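You operate a simulated robot arm through the tools that you are given. There is no shell and no other tool.

You run a simulated robot arm. Do the job below in one go: nothing can be reset, and whatever is moved stays where it is left.

Task
Stopper the sink, run water till it covers the blue line, then soak the blue bowl clean in it.
Fine: tap fully on, and off again before the bowl goes in; leave the other bowl alone.
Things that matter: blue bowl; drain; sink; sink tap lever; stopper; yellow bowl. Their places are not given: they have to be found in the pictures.

Only the result counts: the job must be done as asked and must still hold three seconds after the hand-in. Knocking over, shifting, dropping, spilling or breaking anything else fails it. Lids that push on must go on centred and level and be pressed home; caps that screw on are set level and turned clockwise until they are tight.

Robot
A 6-joint arm with a two-finger gripper, fixed in place. Base frame: the origin is on the floor under the middle of its stand, x ahead of it, y to its left, z up; the work surface is at about z = 744. Units: mm, degrees, N and s.
It reaches about 1298 mm from its shoulder. Its first joint turns from -149.0 to 149.0 degrees. Payload 1.57 kg.
The TCP is the grasp point between the finger pads, 21 mm short of the fingertips. In the tool frame z runs along the fingers and y along their closing line. The gripper opens to 70 mm; its body begins 50 mm behind the TCP.
Orientation is told as [roll, pitch, yaw] about the base's x, y, z axes, in that order, counted from this pose: with the fingers straight down and closing along the base's y, the tool's x points along the base's -x, its y along +y and its z along -z.

Tools
- The arm moves only by the tool send_rows. Its argument "increments" is one flat list of numbers, 7 for each row, row after row: the turn, a rotation vector about the base's x, y, z in degrees, then the shift along the base's x, y, z in mm, then the gripper command, from -1 (shut) to 1 (fully open), values between in proportion. In form: [rx, ry, rz, dx, dy, dz, claw, rx, ry, rz, dx, dy, dz, claw, ...]. A call has 1 to 20 rows; each row is the pose to reach, as a shift and turn from the pose commanded when the call began. A row lasts 0.2 s, in which the tool goes at most 50 mm and 8.6 degrees; a call with a longer step from one row to the next is refused whole, and so is a gripper value outside its range. A pose out of reach is approached as far as the arm can. The call stops where the force on the tool passes 90 N (or 10 N more than at its start, if that is more) or the arm is blocked; 0.2 s more then pass. Each finger travels about 103.7 mm/s and halts on what it meets, pressing with about 30 N; the grip force reading is that of the motor and also rises with nothing between the fingers. The clock runs only during rows and for 0.2 s after the last one: add rows that repeat a pose to give the fingers time. It gives the time, the measured TCP pose, the force on the tool (base axes), the opening and the grip force at its end, in the units of the frame above (readings bear some noise), with the torque about the TCP (base axes, N m) and any sound that the robot's microphone picked up.
- Cameras (640 x 400 px; columns grow to the right, rows downward): "scene" is fixed at [399.4, -502.3, 1641.5]; the picture's right is [0.74, -0.67, 0.00], its down [-0.52, -0.57, -0.63] and it looks along [0.43, 0.47, -0.77] (base axes); focal length 256 px, centre (320, 200). "wrist" rides on the gripper at [79, 4, -81] in the tool frame; the picture's right is [-0.05, 1.00, 0.00], its down [-0.67, -0.04, -0.74] and it looks along [-0.74, -0.04, 0.67] (tool axes); focal length 256 px, centre (320, 200).
- camera(camera): a new picture of that camera. No time passes.
- lift_body(by): slides the trunk up (or, below 0, down) by that many mm; the arm rides with it, the base frame stays. It gives what a move gives, with no picture.
- probe_pixels(camera, pixels): for up to 12 pixels [column, row] of the newest picture of that camera ("zoom" is the newest enlarged one), the place [x, y, z] in the base frame of the surface seen there, good to about 3 mm. No time passes.
- zoom(camera, box): a new picture of the part [left, top, right, bottom] of that camera's present view, enlarged. No time passes.
- hand_in(): hands the job in; it is judged then, once.

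Unless the task says otherwise, let go and move clear before handing in.

The tools are called after "Emit:" by a JSON object that holds its "name" and its "arguments". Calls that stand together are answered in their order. send_rows: Moves the arm, as the interface text tells. Its arguments: {"type":"object","properties":{"increments":{"type":"array","items":{"type":"number"}}},"required":["increments"]} The other tools are called the same way: lift_body (by) moves the trunk up or down; camera (camera) takes a picture; probe_pixels (camera, pixels) gives the place of the surface under pixels of a picture; zoom (camera, box) takes an enlarged picture of a part of a camera's view; hand_in () hands the job in.

At the start:

```text
time: 0.0
eef_pos: [667.2, 402.3, 1239.2]
orientation: [-0.1, 0.1, 0.1]
force: [0.7, 0.5, -0.5]
moment: [0.05, 0.02, 0.03]
gripper_width: 70.1
grasp_force: 0.1
trunk travel left (down, up): [-920.0, 50.0]
```

scene: 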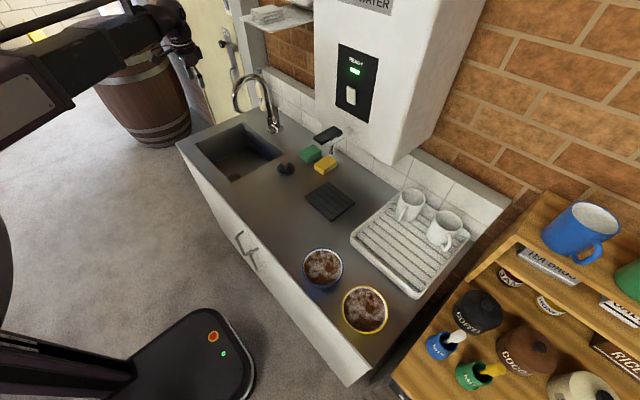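
wrist: 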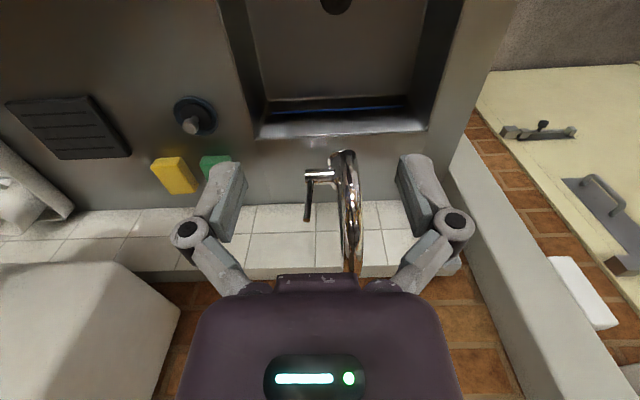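

The first pictures show the sink around scene pixel (238,150), the stopper near (286,168), the tap near (260,100), the blue bowl at (322,267) and the yellow bowl at (364,310). I'll take closer views before moving.

Emit:
{"name": "zoom", "arguments": {"camera": "scene", "box": [170, 60, 350, 220]}}

Emit:
{"name": "probe_pixels", "arguments": {"camera": "scene", "pixels": [[286, 168], [286, 163], [322, 267], [364, 310], [238, 150], [274, 125], [240, 95], [270, 180], [322, 248], [303, 267], [342, 267], [322, 287]]}}

Emit:
{"name": "probe_pixels", "arguments": {"camera": "wrist", "pixels": [[190, 125], [196, 110], [335, 5], [340, 105], [310, 180], [307, 215], [345, 155], [350, 240], [340, 60], [260, 130], [425, 125], [330, 175]]}}

Emit:
{"name": "zoom", "arguments": {"camera": "wrist", "box": [140, 0, 460, 280]}}

```text
2.50 times, centred on (260, 140) of scene
```

zoom: 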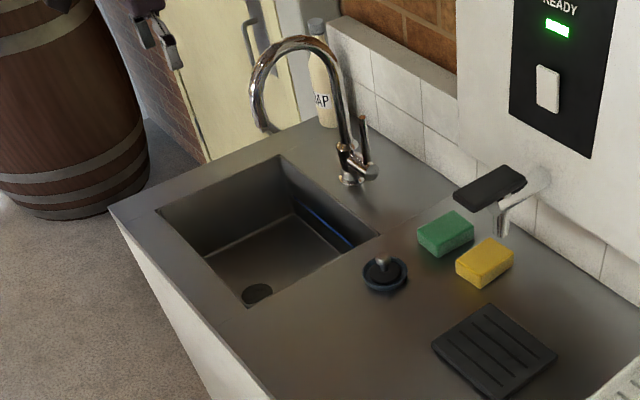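

```text
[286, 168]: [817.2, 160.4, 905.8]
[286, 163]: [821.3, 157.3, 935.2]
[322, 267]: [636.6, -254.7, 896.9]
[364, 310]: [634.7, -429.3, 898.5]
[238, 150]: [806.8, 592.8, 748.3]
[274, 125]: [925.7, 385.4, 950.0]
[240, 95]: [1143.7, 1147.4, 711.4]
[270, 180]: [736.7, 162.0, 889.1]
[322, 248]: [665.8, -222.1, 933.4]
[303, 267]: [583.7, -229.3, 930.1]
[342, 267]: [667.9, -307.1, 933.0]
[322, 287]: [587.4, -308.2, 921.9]
```

```text
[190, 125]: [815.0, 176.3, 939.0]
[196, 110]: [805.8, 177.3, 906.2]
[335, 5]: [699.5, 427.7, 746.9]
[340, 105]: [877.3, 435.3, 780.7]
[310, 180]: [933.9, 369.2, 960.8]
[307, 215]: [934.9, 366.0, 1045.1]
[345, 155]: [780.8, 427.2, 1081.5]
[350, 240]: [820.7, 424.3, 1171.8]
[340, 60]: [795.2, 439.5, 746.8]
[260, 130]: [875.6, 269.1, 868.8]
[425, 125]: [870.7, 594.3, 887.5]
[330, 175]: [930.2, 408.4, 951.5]
```

```text
1.43 times, centred on (300, 140) of wrist
```

zoom: 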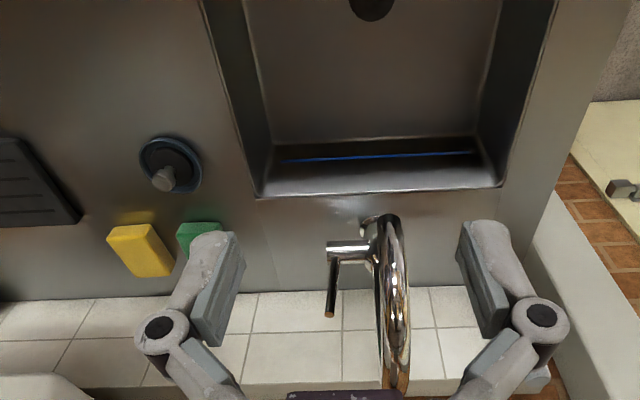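

The tap lever is the upright stub at zoom wrist pixel (332,290), with a blue line on the sink's far wall at (380,155) and the drain at (370,5). I'll probe the details of the sink, tap, stopper and bowls.

Emit:
{"name": "probe_pixels", "arguments": {"camera": "zoom", "pixels": [[330, 312], [334, 265], [345, 250], [370, 240], [390, 225], [380, 158], [160, 180], [175, 150], [370, 8], [395, 380], [385, 222], [376, 300]]}}

Emit:
{"name": "zoom", "arguments": {"camera": "scene", "box": [220, 60, 300, 120]}}

Emit:
{"name": "zoom", "arguments": {"camera": "scene", "box": [280, 220, 410, 350]}}

```text
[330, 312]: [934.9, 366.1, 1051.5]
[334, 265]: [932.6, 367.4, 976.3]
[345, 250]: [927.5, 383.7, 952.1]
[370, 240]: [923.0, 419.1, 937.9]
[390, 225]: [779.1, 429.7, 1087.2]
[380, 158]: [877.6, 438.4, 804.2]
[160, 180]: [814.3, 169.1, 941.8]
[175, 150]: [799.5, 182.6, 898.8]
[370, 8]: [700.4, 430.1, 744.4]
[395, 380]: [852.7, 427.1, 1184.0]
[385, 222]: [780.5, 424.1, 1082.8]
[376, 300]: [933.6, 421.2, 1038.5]
```

```text
6.67 times, centred on (260, 90) of scene
```

zoom: 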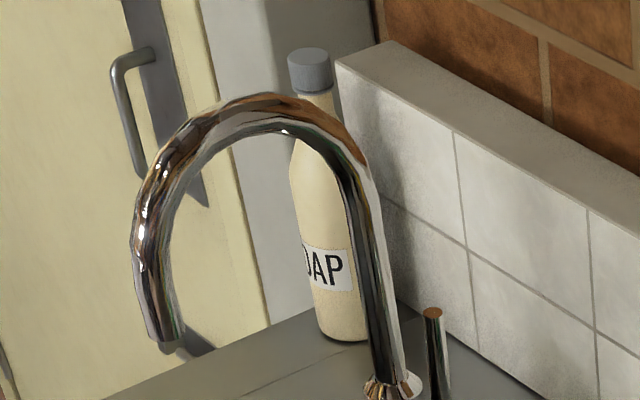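

```text
3.08 times, centred on (345, 285) of scene
```

zoom: 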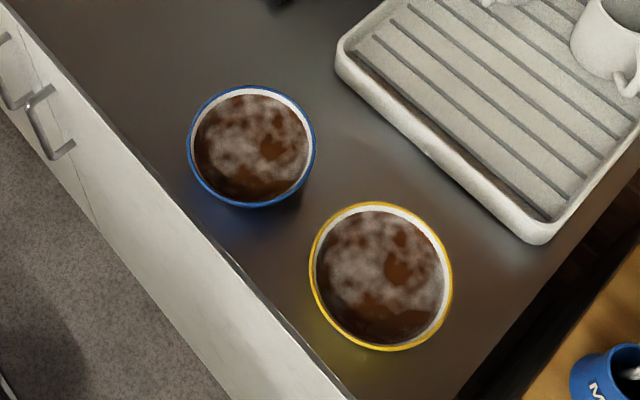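

The bowls show crusted dirt inside; the blue one is centred near zoom pixel (251,147). I'll probe rim points and the counter around them.

Emit:
{"name": "probe_pixels", "arguments": {"camera": "zoom", "pixels": [[251, 88], [251, 206], [189, 145], [315, 150], [251, 147], [207, 103], [298, 190], [222, 200], [380, 205], [312, 265], [450, 285], [140, 130]]}}

Emit:
{"name": "zoom", "arguments": {"camera": "scene", "box": [190, 110, 300, 190]}}

```text
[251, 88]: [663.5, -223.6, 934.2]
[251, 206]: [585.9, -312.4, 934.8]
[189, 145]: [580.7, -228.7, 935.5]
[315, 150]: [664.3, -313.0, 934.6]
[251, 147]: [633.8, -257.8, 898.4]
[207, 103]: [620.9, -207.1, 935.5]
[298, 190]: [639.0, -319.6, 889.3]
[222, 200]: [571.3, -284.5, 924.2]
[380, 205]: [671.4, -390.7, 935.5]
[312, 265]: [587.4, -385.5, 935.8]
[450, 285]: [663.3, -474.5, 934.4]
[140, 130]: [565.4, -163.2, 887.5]
```

```text
5.00 times, centred on (245, 150) of scene
```

zoom: 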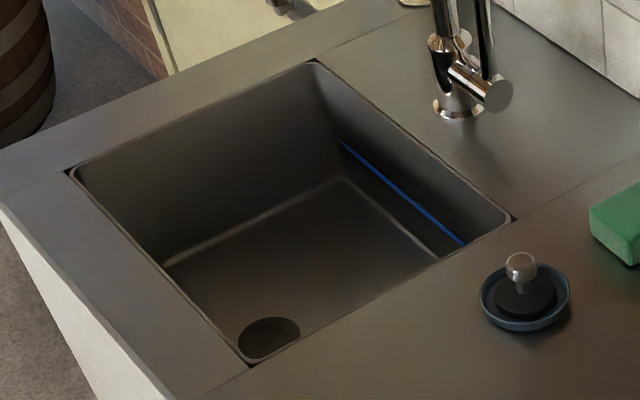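

The stopper sits with its metal ball knob at zoom pixel (522,265), and the drain is at (268,338). I'll probe the sink edges, line, drain, stopper and tap stub.

Emit:
{"name": "probe_pixels", "arguments": {"camera": "zoom", "pixels": [[75, 172], [312, 64], [512, 220], [252, 363], [345, 148], [460, 242], [400, 195], [240, 335], [298, 332], [268, 320], [268, 358], [522, 262]]}}

Emit:
{"name": "probe_pixels", "arguments": {"camera": "zoom", "pixels": [[483, 300], [569, 295], [522, 330], [525, 300], [510, 278], [520, 285], [550, 270], [500, 95], [460, 72], [457, 112], [165, 265], [340, 178]]}}

```text
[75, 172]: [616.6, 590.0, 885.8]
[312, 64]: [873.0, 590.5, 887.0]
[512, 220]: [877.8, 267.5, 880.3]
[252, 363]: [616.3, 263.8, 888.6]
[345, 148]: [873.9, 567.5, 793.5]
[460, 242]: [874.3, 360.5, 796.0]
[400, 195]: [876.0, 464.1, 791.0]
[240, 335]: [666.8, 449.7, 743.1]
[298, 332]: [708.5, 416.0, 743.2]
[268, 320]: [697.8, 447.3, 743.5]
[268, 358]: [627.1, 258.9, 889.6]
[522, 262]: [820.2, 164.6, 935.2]
```

```text
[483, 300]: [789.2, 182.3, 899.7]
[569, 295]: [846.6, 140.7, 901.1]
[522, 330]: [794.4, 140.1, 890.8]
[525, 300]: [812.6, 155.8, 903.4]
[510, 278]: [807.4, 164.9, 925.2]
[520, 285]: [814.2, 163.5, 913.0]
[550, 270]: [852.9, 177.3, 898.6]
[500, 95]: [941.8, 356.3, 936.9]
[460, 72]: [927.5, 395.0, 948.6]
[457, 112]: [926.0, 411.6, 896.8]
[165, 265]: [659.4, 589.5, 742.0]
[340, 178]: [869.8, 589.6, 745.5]
```

Sink interior spans about x 616–876, y 264–590, floor z≈743, line at z≈793; the bowl is 45 mm tall with a 60 mm radius. I'll look closer at the stopper and lever in the wrist camera.

Emit:
{"name": "zoom", "arguments": {"camera": "wrist", "box": [150, 70, 250, 210]}}

Emit:
{"name": "zoom", "arguments": {"camera": "wrist", "box": [280, 140, 380, 240]}}

Emit:
{"name": "zoom", "arguments": {"camera": "scene", "box": [250, 80, 350, 180]}}

```text
2.86 times, centred on (200, 140) of wrist
```

zoom: 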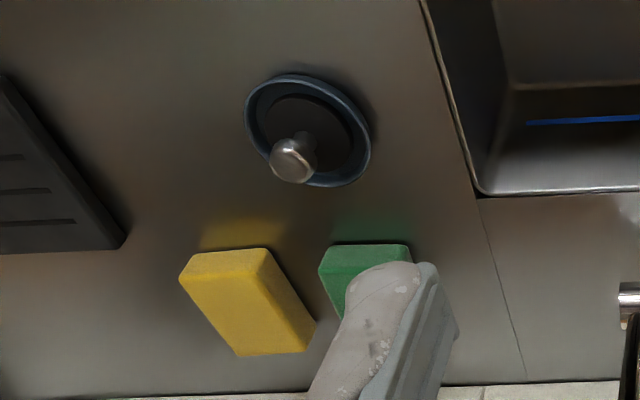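

```text
4.00 times, centred on (330, 190) of wrist
```

zoom: 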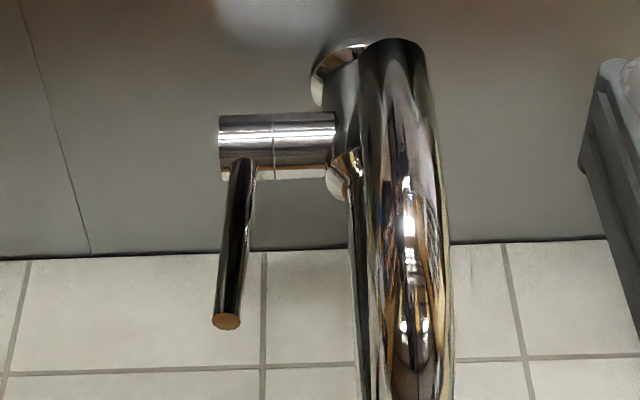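

```text
4.00 times, centred on (300, 130) of scene
```

zoom: 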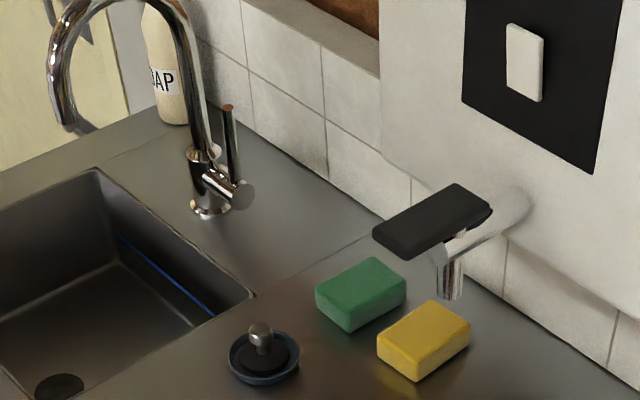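

The lever sleeve (wrist zoom (245,145)) turns about the stub's axis along y, and the stopper's ball knob is clear of the sponges. I'll probe the obstacles near the stopper.

Emit:
{"name": "probe_pixels", "arguments": {"camera": "zoom", "pixels": [[380, 240], [440, 225], [488, 205], [452, 295], [318, 300], [345, 328], [404, 288], [378, 360], [416, 378], [340, 150], [450, 100], [229, 108]]}}

Emit:
{"name": "zoom", "arguments": {"camera": "scene", "box": [266, 148, 306, 188]}}

```text
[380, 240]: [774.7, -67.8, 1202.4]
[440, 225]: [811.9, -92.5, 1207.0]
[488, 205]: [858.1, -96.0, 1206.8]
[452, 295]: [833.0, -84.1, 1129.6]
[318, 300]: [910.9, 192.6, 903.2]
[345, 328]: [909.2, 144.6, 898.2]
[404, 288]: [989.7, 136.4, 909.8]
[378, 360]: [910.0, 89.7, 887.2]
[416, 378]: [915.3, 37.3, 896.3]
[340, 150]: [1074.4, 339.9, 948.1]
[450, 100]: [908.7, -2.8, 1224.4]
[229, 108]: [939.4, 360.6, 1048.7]
```

```text
10.00 times, centred on (286, 168) of scene
```

zoom: 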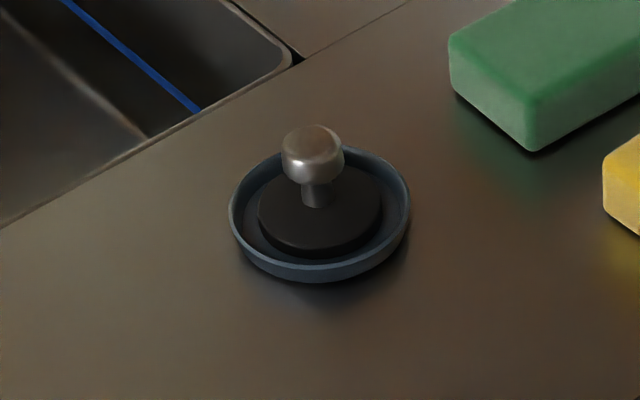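

The stopper is a black plug sitting in a blue dish, with a mushroom knob at zoom pixel (312,150). I'll probe the knob, plug and dish precisely.

Emit:
{"name": "probe_pixels", "arguments": {"camera": "zoom", "pixels": [[312, 132], [312, 160], [290, 155], [336, 155], [316, 195], [260, 208], [380, 200], [320, 250], [350, 175], [230, 210], [408, 205], [318, 275]]}}

```text
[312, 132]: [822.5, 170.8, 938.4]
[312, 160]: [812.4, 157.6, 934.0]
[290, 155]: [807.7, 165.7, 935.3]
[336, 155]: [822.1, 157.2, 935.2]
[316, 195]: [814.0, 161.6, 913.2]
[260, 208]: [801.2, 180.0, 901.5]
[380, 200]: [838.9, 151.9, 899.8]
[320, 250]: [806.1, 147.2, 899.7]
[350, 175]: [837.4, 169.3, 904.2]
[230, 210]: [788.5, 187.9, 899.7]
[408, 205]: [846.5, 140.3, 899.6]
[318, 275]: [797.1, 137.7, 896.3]
```

The knob centre is about (818,166) with its top near z=940 and the plug top near 903. I'll move above it, staying clear of the spout.

Emit:
{"name": "send_rows", "arguments": {"increments": [0, 0, 0, 0, -48, 0, 1, 0, 0, 0, 0, -96, 0, 1, 0, 0, 0, 0, -144, 0, 1, 0, 0, 0, 20, -185, -10, 1, 0, 0, 0, 50, -215, -30, 1, 0, 0, 0, 80, -236, -60, 1, 0, 0, 0, 110, -236, -95, 1, 0, 0, 0, 140, -236, -125, 1, 0, 0, 0, 151, -236, -139, 1, 0, 0, 0, 151, -236, -139, 1]}}

Emit:
{"name": "camera", "arguments": {"camera": "scene"}}

Emit:
{"name": "camera", "arguments": {"camera": "wrist"}}

```text
time: 2.2
eef_pos: [815.3, 171.4, 1238.3]
orientation: [0.0, 0.0, -0.1]
force: [0.0, -0.4, -0.6]
moment: [0.03, -0.01, 0.0]
gripper_width: 70.2
grasp_force: 0.0
out of reach, approached as far as the arm can: row 4, 5, 6, 7, 8, 9, 10
trunk travel left (down, up): [-920.0, 50.0]
```

```text
taken
```

scene: 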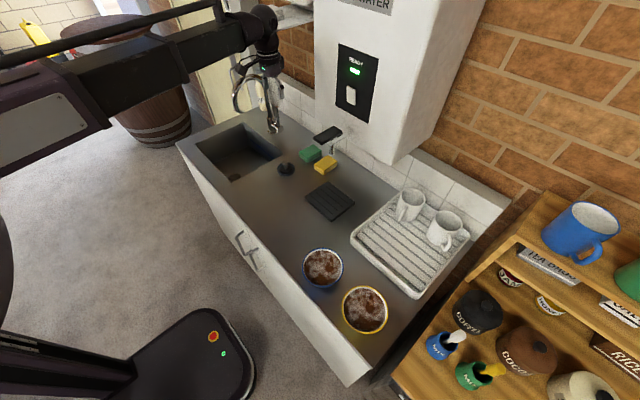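

```text
taken
```

wrist: 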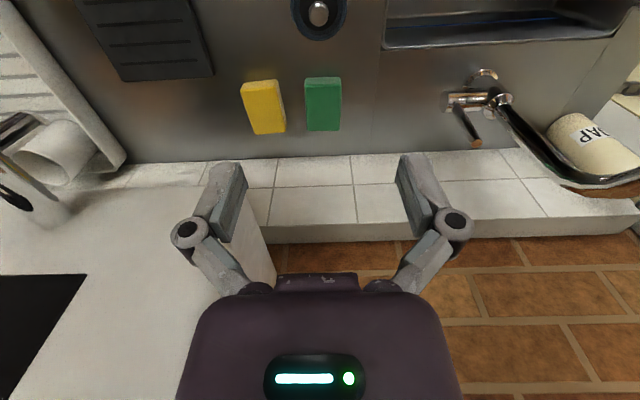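

The arm can't go lower here at this trunk height (TCP z stayed at 1238). I'll look at the arm's own geometry to plan lowering the trunk.

Emit:
{"name": "zoom", "arguments": {"camera": "scene", "box": [0, 0, 320, 200]}}

Emit:
{"name": "probe_pixels", "arguments": {"camera": "scene", "pixels": [[262, 20], [265, 55], [272, 70], [215, 35], [180, 45], [120, 80], [60, 60], [40, 110], [100, 60], [5, 150], [262, 40], [240, 30]]}}

```text
2.00 times, centred on (160, 100) of scene
```

zoom: 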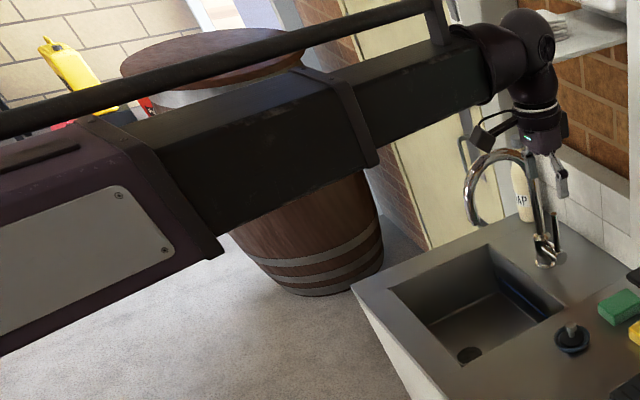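

```text
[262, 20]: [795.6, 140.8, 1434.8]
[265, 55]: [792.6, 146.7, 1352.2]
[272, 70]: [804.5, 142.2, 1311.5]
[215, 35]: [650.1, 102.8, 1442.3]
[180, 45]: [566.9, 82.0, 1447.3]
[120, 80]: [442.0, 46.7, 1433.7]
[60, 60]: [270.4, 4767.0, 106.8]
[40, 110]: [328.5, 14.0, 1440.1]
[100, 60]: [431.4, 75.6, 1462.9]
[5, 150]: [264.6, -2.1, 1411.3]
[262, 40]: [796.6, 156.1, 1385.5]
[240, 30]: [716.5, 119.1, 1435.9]
```

The arm is a horizontal telescoping boom at z≈1440 with a wrist dropping to the gripper, so vertical travel seems to come mainly from the trunk. I'll test a trunk drop of 100 mm, which keeps fingers well above everything.

Emit:
{"name": "lift_body", "arguments": {"by": -100}}

Emit:
{"name": "send_rows", "arguments": {"increments": [0, 0, 0, 0, 0, 0, 1]}}

```text
time: 3.5
eef_pos: [814.1, 171.8, 1137.7]
orientation: [0.0, 0.0, 0.0]
force: [-0.1, -0.1, 0.0]
moment: [-0.01, -0.06, 0.02]
gripper_width: 70.2
grasp_force: 0.1
trunk travel left (down, up): [-820.0, 150.0]
```

```text
time: 3.9
eef_pos: [814.2, 171.2, 1138.1]
orientation: [0.0, 0.0, 0.1]
force: [0.4, -0.8, 0.5]
moment: [0.0, -0.01, 0.03]
gripper_width: 70.1
grasp_force: 0.2
trunk travel left (down, up): [-820.0, 150.0]
```

Trunk motion maps directly to TCP height. I'll test whether the arm itself can shift in z and x/y near here.

Emit:
{"name": "send_rows", "arguments": {"increments": [0, 0, 0, 0, 0, 15, 1, 0, 0, 0, 0, 0, 15, 1]}}

Emit:
{"name": "send_rows", "arguments": {"increments": [0, 0, 0, 4, -5, 0, 1, 0, 0, 0, 4, -5, 0, 1]}}

```text
time: 4.5
eef_pos: [815.9, 170.6, 1137.5]
orientation: [0.0, 0.0, 0.0]
force: [0.7, 0.5, 0.1]
moment: [0.01, -0.03, -0.01]
gripper_width: 70.1
grasp_force: 0.1
out of reach, approached as far as the arm can: row 1, 2
trunk travel left (down, up): [-820.0, 150.0]
```

```text
time: 5.1
eef_pos: [818.6, 166.2, 1138.3]
orientation: [0.0, 0.1, 0.0]
force: [0.2, 0.1, -0.5]
moment: [0.02, 0.01, -0.01]
gripper_width: 70.1
grasp_force: 0.1
trunk travel left (down, up): [-820.0, 150.0]
```

The arm moves only horizontally with a vertical tool, so height is the trunk's job; TCP is now (818.6,166.2,1138) over the knob. I'll lower 150 and check the views.

Emit:
{"name": "lift_body", "arguments": {"by": -150}}

Emit:
{"name": "zoom", "arguments": {"camera": "scene", "box": [190, 40, 350, 200]}}

Emit:
{"name": "camera", "arguments": {"camera": "wrist"}}

```text
time: 6.9
eef_pos: [818.8, 166.9, 988.8]
orientation: [-0.1, 0.0, -0.1]
force: [0.6, 0.1, -0.3]
moment: [-0.01, -0.03, 0.02]
gripper_width: 69.8
grasp_force: 0.1
trunk travel left (down, up): [-670.0, 300.0]
```

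```text
2.50 times, centred on (270, 120) of scene
```

zoom: 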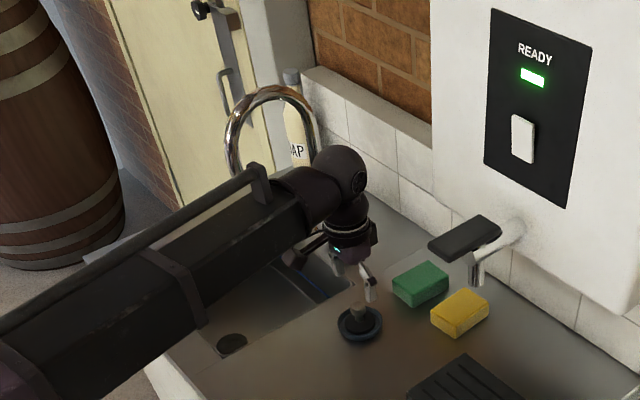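

```text
taken
```

wrist: 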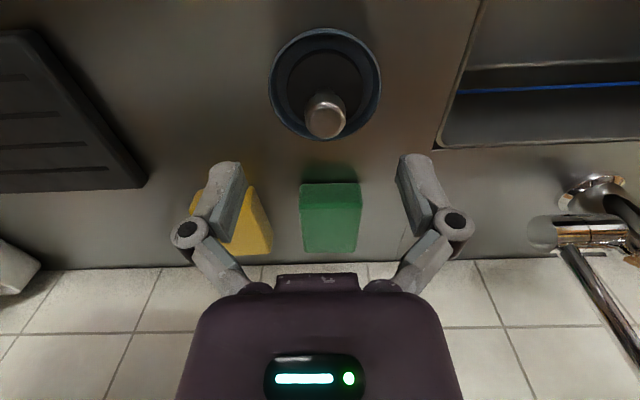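

The knob is at wrist pixel (326,118) with the fingers straddling it in column; I'll probe it for exact centring.

Emit:
{"name": "zoom", "arguments": {"camera": "wrist", "box": [240, 20, 400, 150]}}

Emit:
{"name": "probe_pixels", "arguments": {"camera": "wrist", "pixels": [[308, 115], [344, 117], [326, 98], [326, 125], [268, 80], [379, 80], [324, 29], [290, 85], [360, 85], [325, 60]]}}

```text
3.08 times, centred on (320, 85) of wrist
```

zoom: 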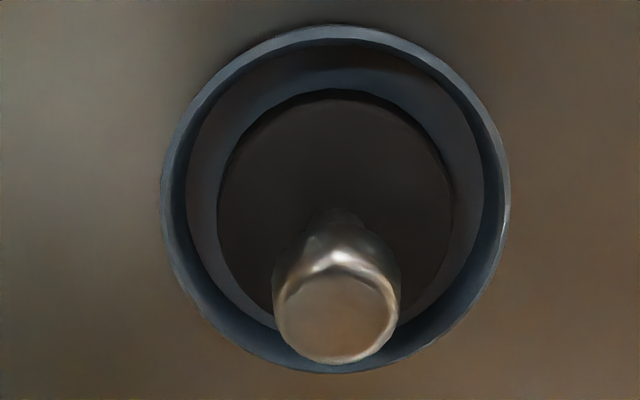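

```text
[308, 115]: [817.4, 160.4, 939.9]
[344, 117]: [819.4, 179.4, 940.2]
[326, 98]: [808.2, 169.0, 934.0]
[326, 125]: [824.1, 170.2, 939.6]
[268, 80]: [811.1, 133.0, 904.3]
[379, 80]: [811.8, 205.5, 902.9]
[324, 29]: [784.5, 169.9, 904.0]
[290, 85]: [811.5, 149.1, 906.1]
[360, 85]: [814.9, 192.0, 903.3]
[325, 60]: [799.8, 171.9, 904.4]
```

The knob centre reads about (819.5,169), top z=940; I'll shift (1,2.5), then lower 57 mm so the pads straddle the knob with tips above the plug disc (z≈904).

Emit:
{"name": "send_rows", "arguments": {"increments": [0, 0, 0, 1, 2.5, 0, 1, 0, 0, 0, 1, 2.5, 0, 1]}}

Emit:
{"name": "lift_body", "arguments": {"by": -57}}

Emit:
{"name": "zoom", "arguments": {"camera": "scene", "box": [240, 110, 340, 200]}}

Emit:
{"name": "camera", "arguments": {"camera": "wrist"}}

```text
time: 7.5
eef_pos: [820.0, 170.0, 989.4]
orientation: [0.0, 0.0, 0.0]
force: [-0.3, -0.1, -0.1]
moment: [0.0, 0.01, 0.0]
gripper_width: 70.1
grasp_force: 0.0
trunk travel left (down, up): [-670.0, 300.0]
```

```text
time: 8.5
eef_pos: [820.2, 169.4, 932.0]
orientation: [0.0, -0.1, 0.0]
force: [-0.3, -1.0, -0.9]
moment: [0.01, -0.02, -0.05]
gripper_width: 69.9
grasp_force: 0.0
trunk travel left (down, up): [-613.0, 357.0]
```

```text
4.44 times, centred on (290, 155) of scene
```

zoom: 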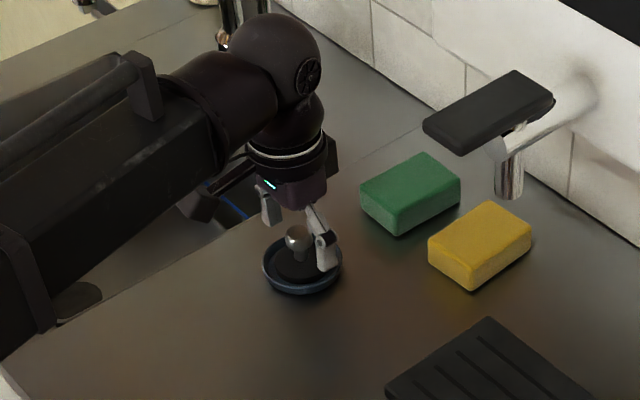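

```text
taken
```

wrist: 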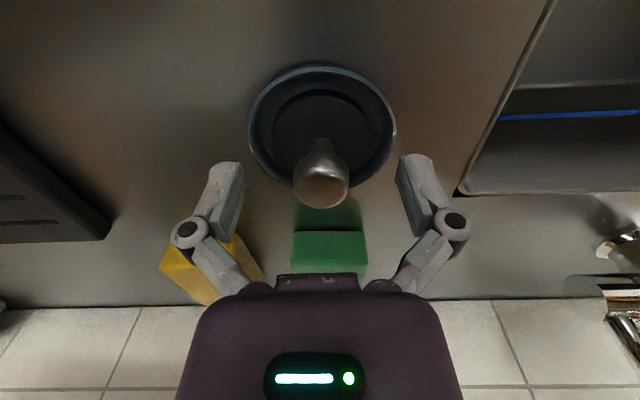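

The knob (wrist pixel (321,180)) is centred between the fingers. I'll close the gripper.

Emit:
{"name": "send_rows", "arguments": {"increments": [0, 0, 0, 0, 0, 0, -1, 0, 0, 0, 0, 0, 0, -1, 0, 0, 0, 0, 0, 0, -1, 0, 0, 0, 0, 0, 0, -1]}}

Emit:
{"name": "lift_body", "arguments": {"by": 40}}

Emit:
{"name": "zoom", "arguments": {"camera": "scene", "box": [240, 110, 340, 200]}}

Emit:
{"name": "camera", "arguments": {"camera": "wrist"}}

```text
time: 9.5
eef_pos: [818.6, 169.3, 933.2]
orientation: [-0.1, -0.1, 0.1]
force: [2.1, -0.1, 16.5]
moment: [-0.01, -0.06, 0.02]
gripper_width: 23.7
grasp_force: 30.0
trunk travel left (down, up): [-613.0, 357.0]
```

```text
time: 10.3
eef_pos: [819.7, 169.1, 971.8]
orientation: [0.0, 0.1, 0.0]
force: [0.2, 0.4, -1.0]
moment: [-0.02, 0.04, -0.01]
gripper_width: 23.7
grasp_force: 30.2
trunk travel left (down, up): [-653.0, 317.0]
```

```text
4.44 times, centred on (290, 155) of scene
```

zoom: 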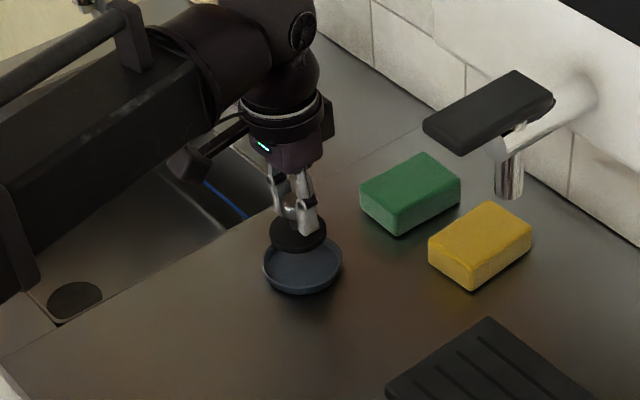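

```text
taken
```

wrist: 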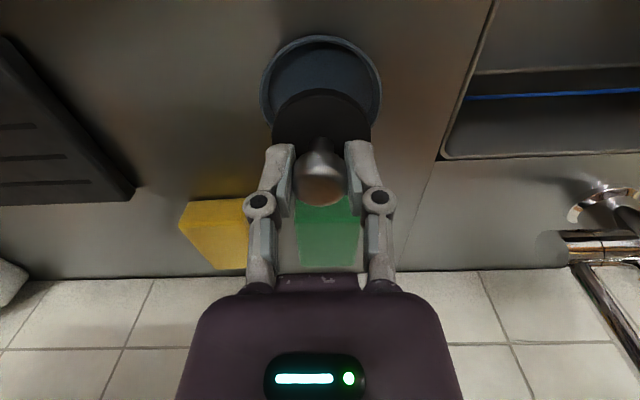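

The stopper is held (width 23.7) and out of its dish. The drain is visible at zoom pixel (75,300); I'll zoom and measure its centre.

Emit:
{"name": "zoom", "arguments": {"camera": "scene", "box": [236, 160, 286, 195]}}

```text
11.43 times, centred on (261, 178) of scene
```

zoom: 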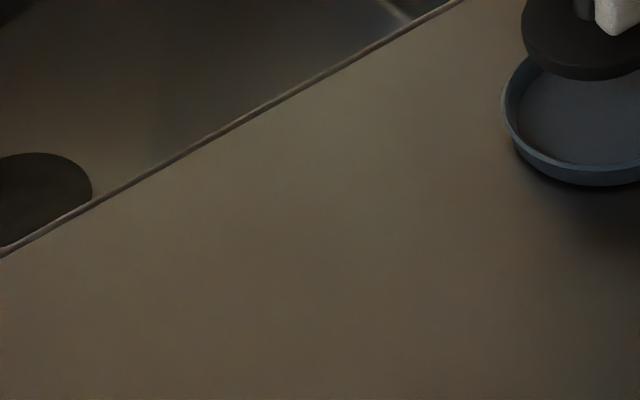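

The drain is partly hidden by the sink edge from the scene camera, so I'll use the wrist camera. I'll raise a little, then move back and yaw +90° so the camera sits on the −y side and sees the drain past the stopper.

Emit:
{"name": "lift_body", "arguments": {"by": 30}}

Emit:
{"name": "send_rows", "arguments": {"increments": [0, 0, 8.2, -37, 0, 0, -1, 0, 0, 16.4, -74, 0, 0, -1, 0, 0, 24.6, -111, 0, 0, -1, 0, 0, 32.8, -148, 0, 0, -1, 0, 0, 41, -185, 0, 0, -1, 0, 0, 49.2, -220, 0, 0, -1, 0, 0, 57.4, -220, 32, 0, -1, 0, 0, 65.6, -220, 64, 0, -1, 0, 0, 73.8, -220, 96, 0, -1, 0, 0, 82, -220, 128, 0, -1, 0, 0, 90, -220, 161, 0, -1, 0, 0, 90, -220, 161, 0, -1]}}

Emit:
{"name": "camera", "arguments": {"camera": "wrist"}}

Emit:
{"name": "camera", "arguments": {"camera": "scene"}}

```text
time: 11.0
eef_pos: [819.6, 169.4, 1002.4]
orientation: [0.1, -0.1, 0.0]
force: [-0.7, 0.1, -0.7]
moment: [0.02, -0.01, 0.0]
gripper_width: 23.5
grasp_force: 30.4
trunk travel left (down, up): [-683.0, 287.0]
```

```text
time: 13.6
eef_pos: [602.9, 331.5, 1000.9]
orientation: [0.0, 0.0, 90.2]
force: [-0.5, 1.1, -0.6]
moment: [0.0, 0.02, -0.05]
gripper_width: 23.7
grasp_force: 30.1
trunk travel left (down, up): [-683.0, 287.0]
```

```text
taken
```

wrist: 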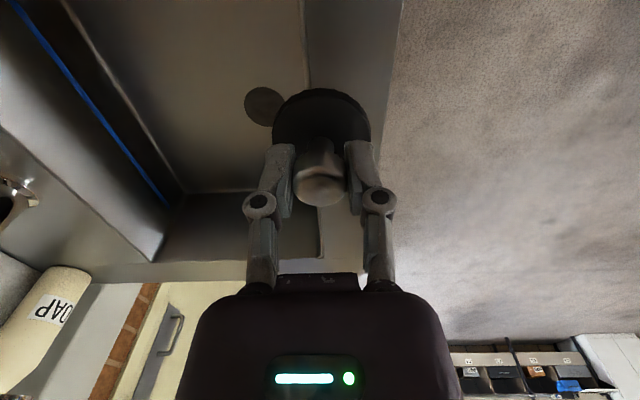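

```text
taken
```

scene: 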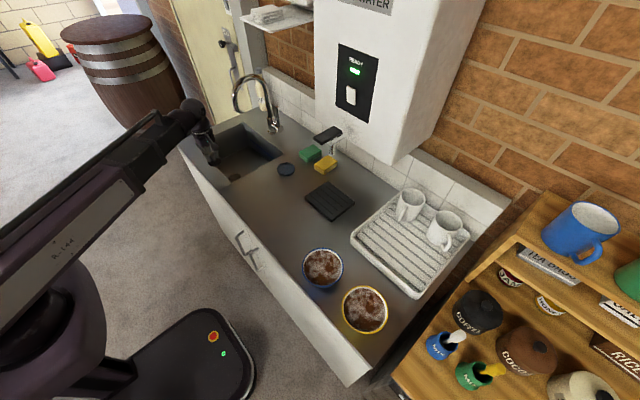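

The drain shows at wrist pixel (263,105), slightly overlapped by the stopper. I'll shift 45 mm in −x to clear the view.

Emit:
{"name": "send_rows", "arguments": {"increments": [0, 0, 0, -22, 0, 0, -1, 0, 0, 0, -45, 0, 0, -1, 0, 0, 0, -45, 0, 0, -1]}}

Emit:
{"name": "zoom", "arguments": {"camera": "wrist", "box": [180, 60, 300, 150]}}

```text
time: 14.4
eef_pos: [557.0, 330.8, 1001.9]
orientation: [0.0, 0.0, 90.0]
force: [0.2, -0.5, -1.1]
moment: [-0.01, 0.04, 0.0]
gripper_width: 23.8
grasp_force: 30.0
trunk travel left (down, up): [-683.0, 287.0]
```

```text
4.44 times, centred on (240, 105) of wrist
```

zoom: 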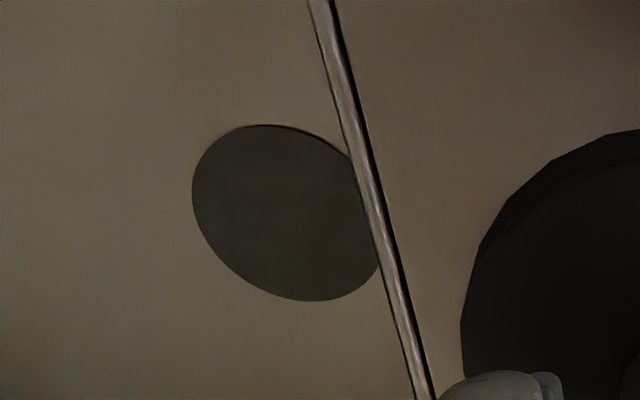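

Most of the drain rim is now visible (zoom pixels (193,195), (262,125), (315,300)). I'll probe several rim points to fit its centre.

Emit:
{"name": "probe_pixels", "arguments": {"camera": "zoom", "pixels": [[192, 195], [262, 124], [316, 301], [222, 258], [330, 144], [210, 150], [268, 290], [365, 285], [285, 215], [200, 225], [240, 277], [225, 135]]}}

```text
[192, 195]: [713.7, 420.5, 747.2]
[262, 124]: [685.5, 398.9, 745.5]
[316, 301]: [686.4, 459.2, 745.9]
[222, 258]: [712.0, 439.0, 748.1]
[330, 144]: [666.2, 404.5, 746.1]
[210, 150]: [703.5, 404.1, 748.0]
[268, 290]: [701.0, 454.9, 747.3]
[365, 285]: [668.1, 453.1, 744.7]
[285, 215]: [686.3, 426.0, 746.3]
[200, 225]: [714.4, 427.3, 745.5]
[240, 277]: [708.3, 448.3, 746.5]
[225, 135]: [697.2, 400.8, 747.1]
```

The drain fits a circle centred at about (685,429), radius 30. I'll check how the stopper sits in the grip with wrist pixels before moving over.

Emit:
{"name": "zoom", "arguments": {"camera": "wrist", "box": [250, 70, 390, 220]}}

```text
2.67 times, centred on (320, 145) of wrist
```

zoom: 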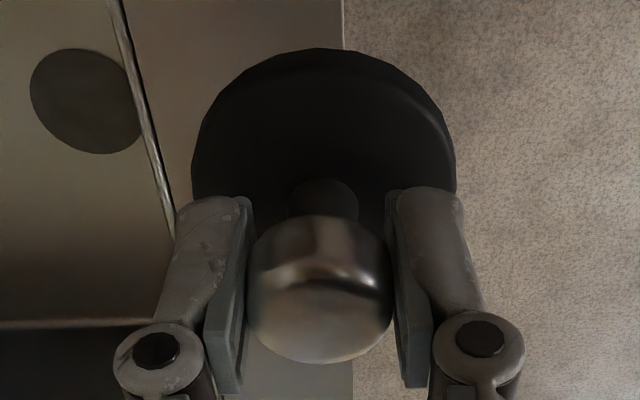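

Emit:
{"name": "probe_pixels", "arguments": {"camera": "zoom", "pixels": [[195, 175], [452, 170], [320, 55], [250, 80], [400, 85], [320, 110], [320, 350], [320, 250], [258, 310], [380, 310], [320, 210], [195, 150]]}}

```text
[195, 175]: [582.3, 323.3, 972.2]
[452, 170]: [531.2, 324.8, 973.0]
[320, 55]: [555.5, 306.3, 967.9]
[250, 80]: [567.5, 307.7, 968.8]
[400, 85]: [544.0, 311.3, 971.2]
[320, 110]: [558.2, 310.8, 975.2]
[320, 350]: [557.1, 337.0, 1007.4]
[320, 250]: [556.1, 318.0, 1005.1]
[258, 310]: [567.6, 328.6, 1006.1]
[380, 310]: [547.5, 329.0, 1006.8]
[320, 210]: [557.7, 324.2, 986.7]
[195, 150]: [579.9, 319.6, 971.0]
```

The plug is centred on the TCP within about 1 mm (plug centre ≈ (556.8,331.8)). I'll move over the drain at (685,428.5).

Emit:
{"name": "send_rows", "arguments": {"increments": [0, 0, 0, 32, 25, 0, -1, 0, 0, 0, 64, 49, 0, -1, 0, 0, 0, 96, 73, 0, -1, 0, 0, 0, 128, 97.5, 0, -1, 0, 0, 0, 128, 97.5, 0, -1, 0, 0, 0, 128, 97.5, 0, -1]}}

Emit:
{"name": "camera", "arguments": {"camera": "wrist"}}

Emit:
{"name": "zoom", "arguments": {"camera": "scene", "box": [160, 40, 320, 200]}}

```text
time: 15.8
eef_pos: [683.0, 427.8, 1002.4]
orientation: [0.0, -0.1, 90.0]
force: [-0.7, -0.5, -0.5]
moment: [0.02, -0.01, 0.02]
gripper_width: 23.4
grasp_force: 29.9
trunk travel left (down, up): [-683.0, 287.0]
```

```text
taken
```

wrist: 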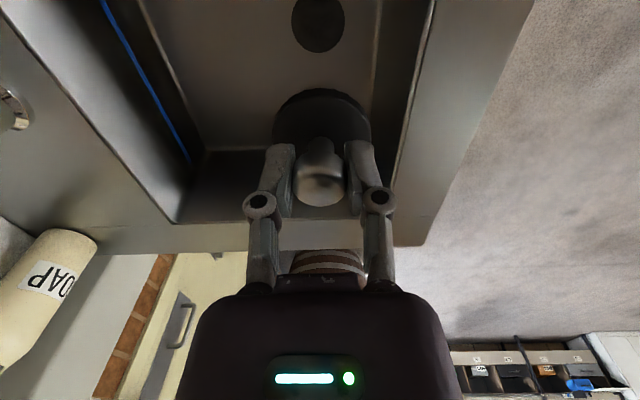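

```text
2.50 times, centred on (240, 120) of scene
```

zoom: 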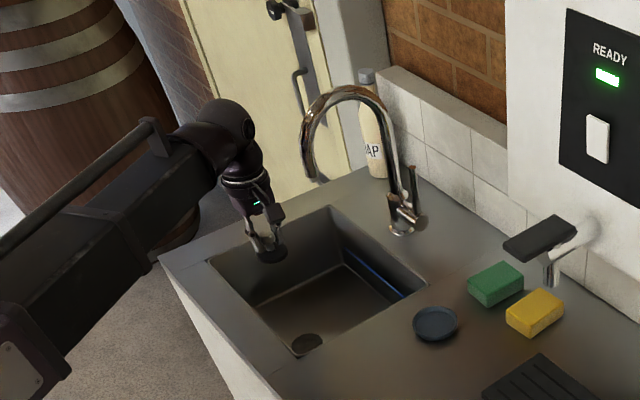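

The drain is now unobstructed at wrist pixel (318,22). I'll zoom and refine its centre.

Emit:
{"name": "zoom", "arguments": {"camera": "wrist", "box": [270, 0, 370, 62]}}

```text
6.40 times, centred on (320, 31) of wrist
```

zoom: 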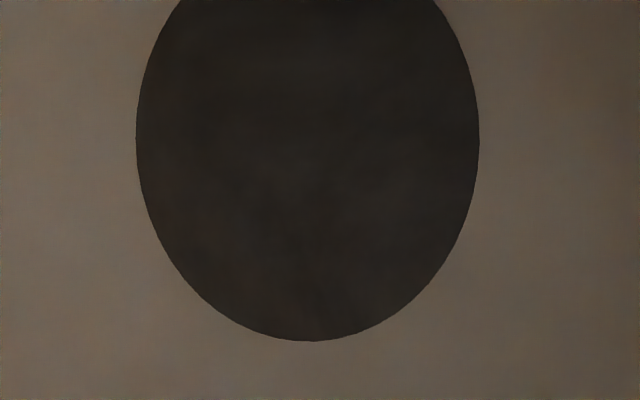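

Emit:
{"name": "probe_pixels", "arguments": {"camera": "zoom", "pixels": [[137, 140], [479, 140], [310, 340], [200, 290], [420, 290], [182, 2], [434, 2], [150, 60], [466, 60], [310, 140], [150, 200], [466, 200]]}}

```text
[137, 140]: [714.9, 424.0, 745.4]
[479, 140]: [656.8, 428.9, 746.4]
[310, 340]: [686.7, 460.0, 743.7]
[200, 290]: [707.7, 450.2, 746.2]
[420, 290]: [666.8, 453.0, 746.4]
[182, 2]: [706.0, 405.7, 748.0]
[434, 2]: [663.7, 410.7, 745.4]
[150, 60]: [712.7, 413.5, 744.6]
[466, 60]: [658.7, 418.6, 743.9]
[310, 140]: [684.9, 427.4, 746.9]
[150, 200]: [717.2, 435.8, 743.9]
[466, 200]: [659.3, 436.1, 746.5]
```

The refined drain centre is (686,429.5); I'll shift (+3,+1) and lower 150 mm, then check clearances.

Emit:
{"name": "send_rows", "arguments": {"increments": [0, 0, 0, 3, 1, 0, -1, 0, 0, 0, 3, 1, 0, -1]}}

Emit:
{"name": "lift_body", "arguments": {"by": -150}}

Emit:
{"name": "zoom", "arguments": {"camera": "scene", "box": [160, 60, 320, 200]}}

Emit:
{"name": "camera", "arguments": {"camera": "wrist"}}

```text
time: 16.4
eef_pos: [686.4, 428.5, 1001.7]
orientation: [-0.1, 0.0, 90.0]
force: [-0.1, 0.6, -0.3]
moment: [-0.01, 0.0, 0.0]
gripper_width: 23.6
grasp_force: 29.9
trunk travel left (down, up): [-683.0, 287.0]
```

```text
time: 18.2
eef_pos: [685.4, 429.4, 852.2]
orientation: [0.0, -0.1, 90.0]
force: [-0.2, 0.0, -0.8]
moment: [-0.01, 0.0, -0.03]
gripper_width: 23.7
grasp_force: 29.8
trunk travel left (down, up): [-533.0, 437.0]
```

```text
2.86 times, centred on (240, 130) of scene
```

zoom: 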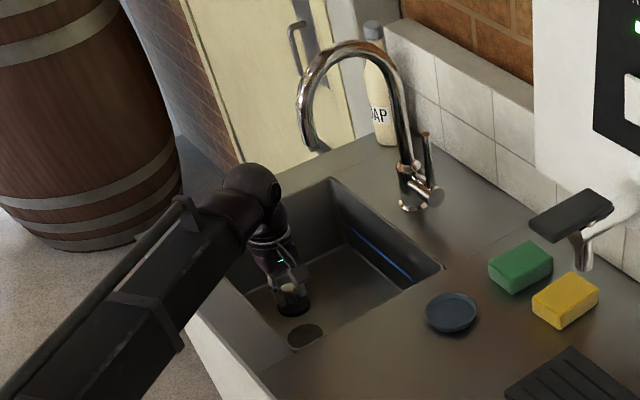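

```text
taken
```

wrist: 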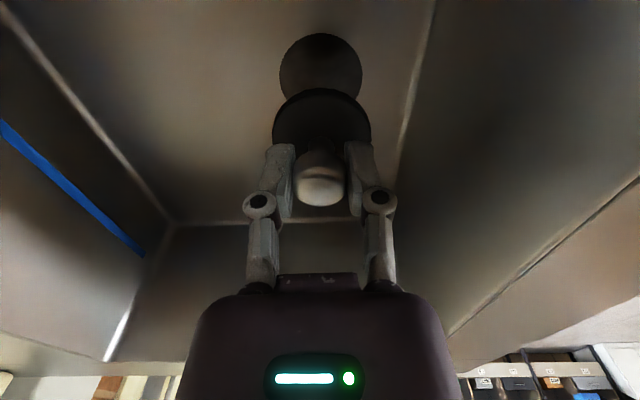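

The plug lines up over the drain (wrist (320,70)). I'll check the boom's underside height relative to the counter before going lower.

Emit:
{"name": "probe_pixels", "arguments": {"camera": "zoom", "pixels": [[178, 345], [130, 380], [232, 265], [150, 330], [210, 240], [115, 300], [255, 190], [200, 205], [220, 300], [225, 320], [272, 250], [295, 300]]}}

```text
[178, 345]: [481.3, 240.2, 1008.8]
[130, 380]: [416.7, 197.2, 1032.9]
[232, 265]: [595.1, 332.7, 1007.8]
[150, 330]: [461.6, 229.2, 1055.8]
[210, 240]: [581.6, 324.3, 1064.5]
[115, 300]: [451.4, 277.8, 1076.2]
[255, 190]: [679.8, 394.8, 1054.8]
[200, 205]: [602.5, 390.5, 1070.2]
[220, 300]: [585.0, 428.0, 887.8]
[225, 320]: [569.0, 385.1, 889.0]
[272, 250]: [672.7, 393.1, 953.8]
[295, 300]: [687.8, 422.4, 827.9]
```

The boom underside is about 153 mm above the TCP, so at TCP≈780 it still clears the counter by over 40 mm. I'll lower 55 mm and look.

Emit:
{"name": "lift_body", "arguments": {"by": -55}}

Emit:
{"name": "camera", "arguments": {"camera": "wrist"}}

Emit:
{"name": "zoom", "arguments": {"camera": "wrist", "box": [240, 30, 400, 220]}}

```text
time: 19.1
eef_pos: [686.1, 429.4, 795.7]
orientation: [0.0, 0.0, 90.0]
force: [0.0, -0.4, -0.8]
moment: [0.02, 0.01, 0.02]
gripper_width: 23.6
grasp_force: 29.5
trunk travel left (down, up): [-478.0, 492.0]
```

```text
taken
```

wrist: 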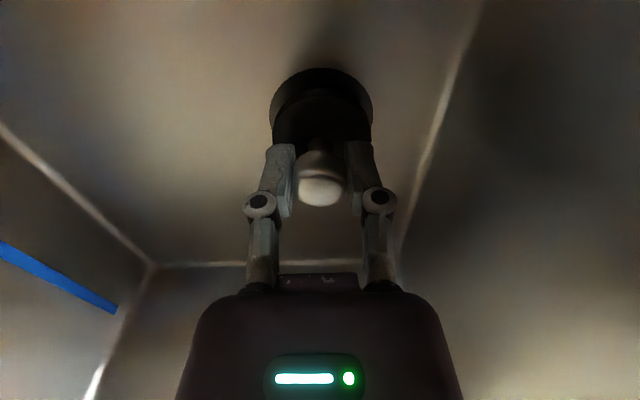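

```text
2.11 times, centred on (320, 125) of wrist
```

zoom: 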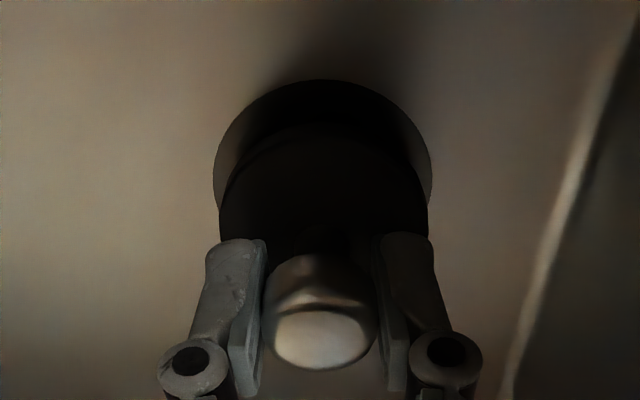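

The plug sits centred over the drain (zoom columns 215–432 vs plug 220–430). I'll lower in small steps watching the force.

Emit:
{"name": "lift_body", "arguments": {"by": -7}}

Emit:
{"name": "lift_body", "arguments": {"by": -4}}

Emit:
{"name": "lift_body", "arguments": {"by": -3}}

```text
time: 19.7
eef_pos: [685.6, 427.2, 789.1]
orientation: [0.0, 0.0, 90.0]
force: [0.3, 0.1, -0.8]
moment: [0.03, 0.02, 0.0]
gripper_width: 23.5
grasp_force: 29.8
trunk travel left (down, up): [-471.0, 499.0]
```

```text
time: 20.2
eef_pos: [685.8, 429.4, 785.6]
orientation: [0.0, -0.1, 90.0]
force: [0.4, 0.1, -0.7]
moment: [-0.02, -0.01, -0.02]
gripper_width: 23.7
grasp_force: 29.6
trunk travel left (down, up): [-467.0, 503.0]
```

```text
time: 20.8
eef_pos: [685.2, 428.5, 782.4]
orientation: [0.1, -0.1, 90.1]
force: [1.1, -0.3, 1.7]
moment: [0.0, -0.05, 0.03]
gripper_width: 23.7
grasp_force: 30.2
trunk travel left (down, up): [-464.0, 506.0]
```

A first hint of contact (fz 1.7 N) appears at TCP z=782. I'll continue in small steps.

Emit:
{"name": "lift_body", "arguments": {"by": -2}}

Emit:
{"name": "zoom", "arguments": {"camera": "wrist", "box": [240, 30, 400, 220]}}

```text
time: 21.3
eef_pos: [685.1, 428.0, 783.0]
orientation: [-0.2, -0.1, 90.1]
force: [6.8, 4.8, 29.1]
moment: [0.18, -0.23, -0.01]
gripper_width: 23.8
grasp_force: 29.8
trunk travel left (down, up): [-462.0, 508.0]
```

```text
2.11 times, centred on (320, 125) of wrist
```

zoom: 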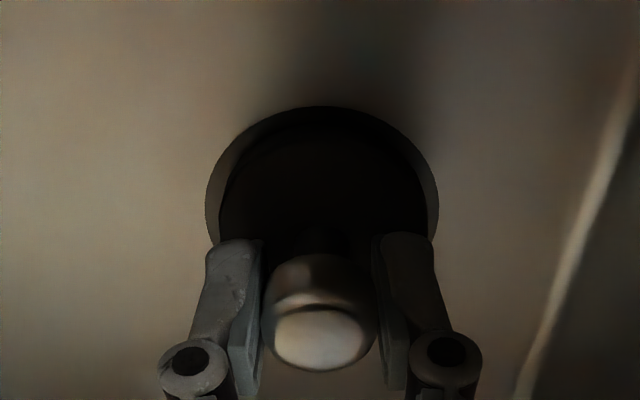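

The plug now rests on the drain with 29 N at TCP z=783 (plug bottom at floor level), centred within about 1 mm. I'll press a little more to seat it.

Emit:
{"name": "lift_body", "arguments": {"by": -1.5}}

Emit:
{"name": "zoom", "arguments": {"camera": "wrist", "box": [240, 30, 400, 220]}}

```text
time: 21.8
eef_pos: [682.2, 429.4, 780.7]
orientation: [0.0, -0.1, 89.9]
force: [-2.8, 4.8, 30.9]
moment: [0.19, 0.04, 0.0]
gripper_width: 23.5
grasp_force: 30.2
trunk travel left (down, up): [-460.0, 510.0]
```

```text
2.11 times, centred on (320, 125) of wrist
```

zoom: 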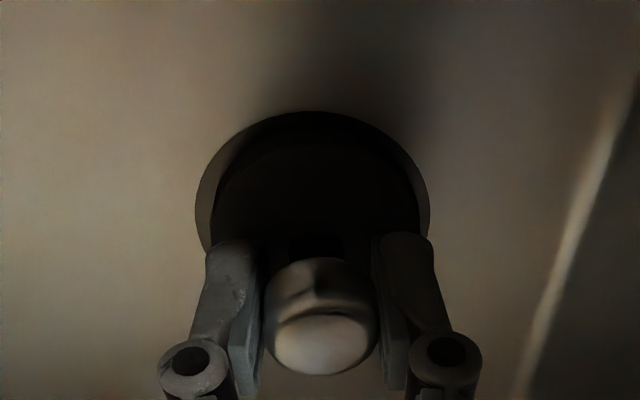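

TCP dropped 2 mm at similar force with the knob sliding slightly in the fingers, so the plug is on its seat. I'll release and look.

Emit:
{"name": "send_rows", "arguments": {"increments": [0, 0, 0, 0, 0, 0, 0.2, 0, 0, 0, 0, 0, 0, 0.6, 0, 0, 0, 0, 0, 0, 1, 0, 0, 0, 0, 0, 0, 1]}}

Emit:
{"name": "camera", "arguments": {"camera": "wrist"}}

Emit:
{"name": "zoom", "arguments": {"camera": "wrist", "box": [240, 50, 400, 220]}}

```text
time: 22.8
eef_pos: [686.6, 427.9, 779.3]
orientation: [0.0, 0.0, 90.0]
force: [-0.7, -1.1, 0.5]
moment: [0.01, 0.0, 0.04]
gripper_width: 69.8
grasp_force: 0.0
trunk travel left (down, up): [-460.0, 510.0]
```

```text
taken
```

wrist: 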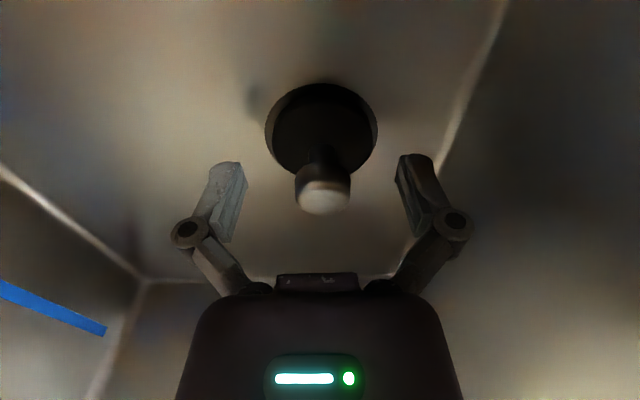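

```text
2.35 times, centred on (320, 135) of wrist
```

zoom: 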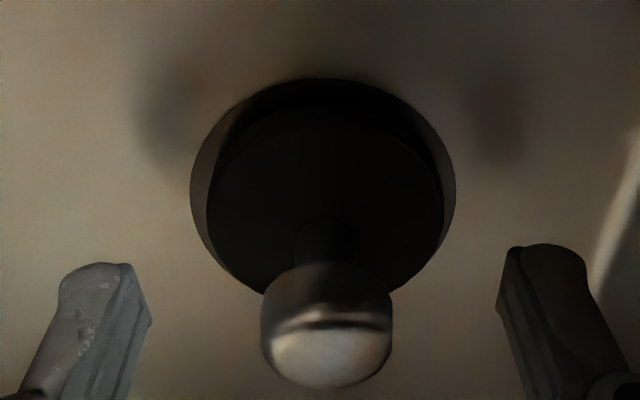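

The stopper stands upright over the drain at wrist zoom (325,200). I'll probe plug top edges and the drain rim to check centring.

Emit:
{"name": "probe_pixels", "arguments": {"camera": "zoom", "pixels": [[210, 200], [441, 200], [325, 115], [240, 265], [410, 265], [325, 340], [193, 190], [454, 190], [325, 82], [325, 150], [325, 380], [222, 140]]}}

```text
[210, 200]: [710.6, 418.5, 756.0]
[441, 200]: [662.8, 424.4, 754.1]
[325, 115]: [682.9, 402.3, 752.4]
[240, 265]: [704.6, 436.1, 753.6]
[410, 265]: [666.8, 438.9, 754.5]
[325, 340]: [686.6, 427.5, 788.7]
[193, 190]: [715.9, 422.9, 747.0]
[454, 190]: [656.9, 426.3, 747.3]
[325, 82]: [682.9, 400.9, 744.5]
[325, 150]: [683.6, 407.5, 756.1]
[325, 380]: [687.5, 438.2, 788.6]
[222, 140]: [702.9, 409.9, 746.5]
```

The plug centre reads ≈(686.5,428) against the drain centre (686,430), level and seated. I'll raise the trunk straight up clear of the sink and check.

Emit:
{"name": "lift_body", "arguments": {"by": 160}}

Emit:
{"name": "camera", "arguments": {"camera": "wrist"}}

Emit:
{"name": "zoom", "arguments": {"camera": "scene", "box": [180, 60, 310, 200]}}

```text
time: 24.6
eef_pos: [686.1, 428.4, 938.8]
orientation: [0.0, 0.0, 90.0]
force: [-0.8, 0.1, 0.4]
moment: [-0.02, 0.0, 0.01]
gripper_width: 70.2
grasp_force: 0.0
trunk travel left (down, up): [-620.0, 350.0]
```

```text
taken
```

wrist: 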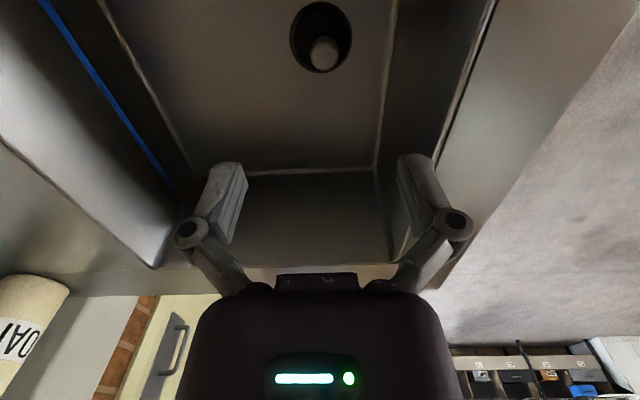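

```text
2.86 times, centred on (245, 130) of scene
```

zoom: 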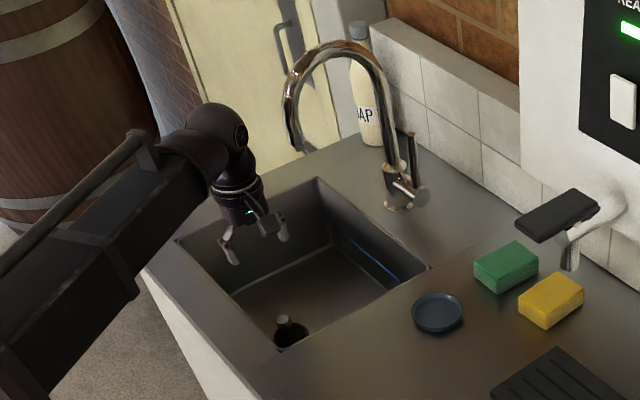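

Emit:
{"name": "zoom", "arguments": {"camera": "wrist", "box": [270, 0, 370, 90]}}

```text
4.44 times, centred on (320, 45) of wrist
```

zoom: 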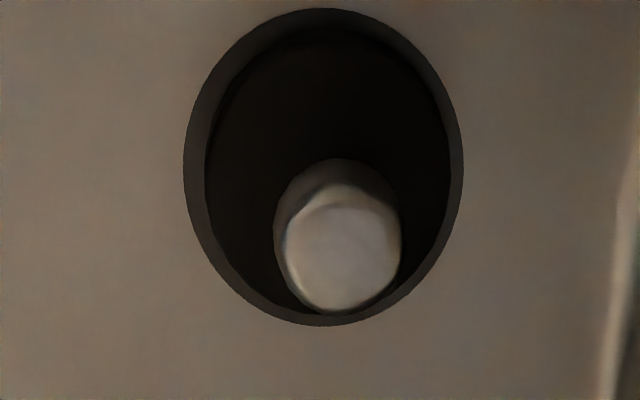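

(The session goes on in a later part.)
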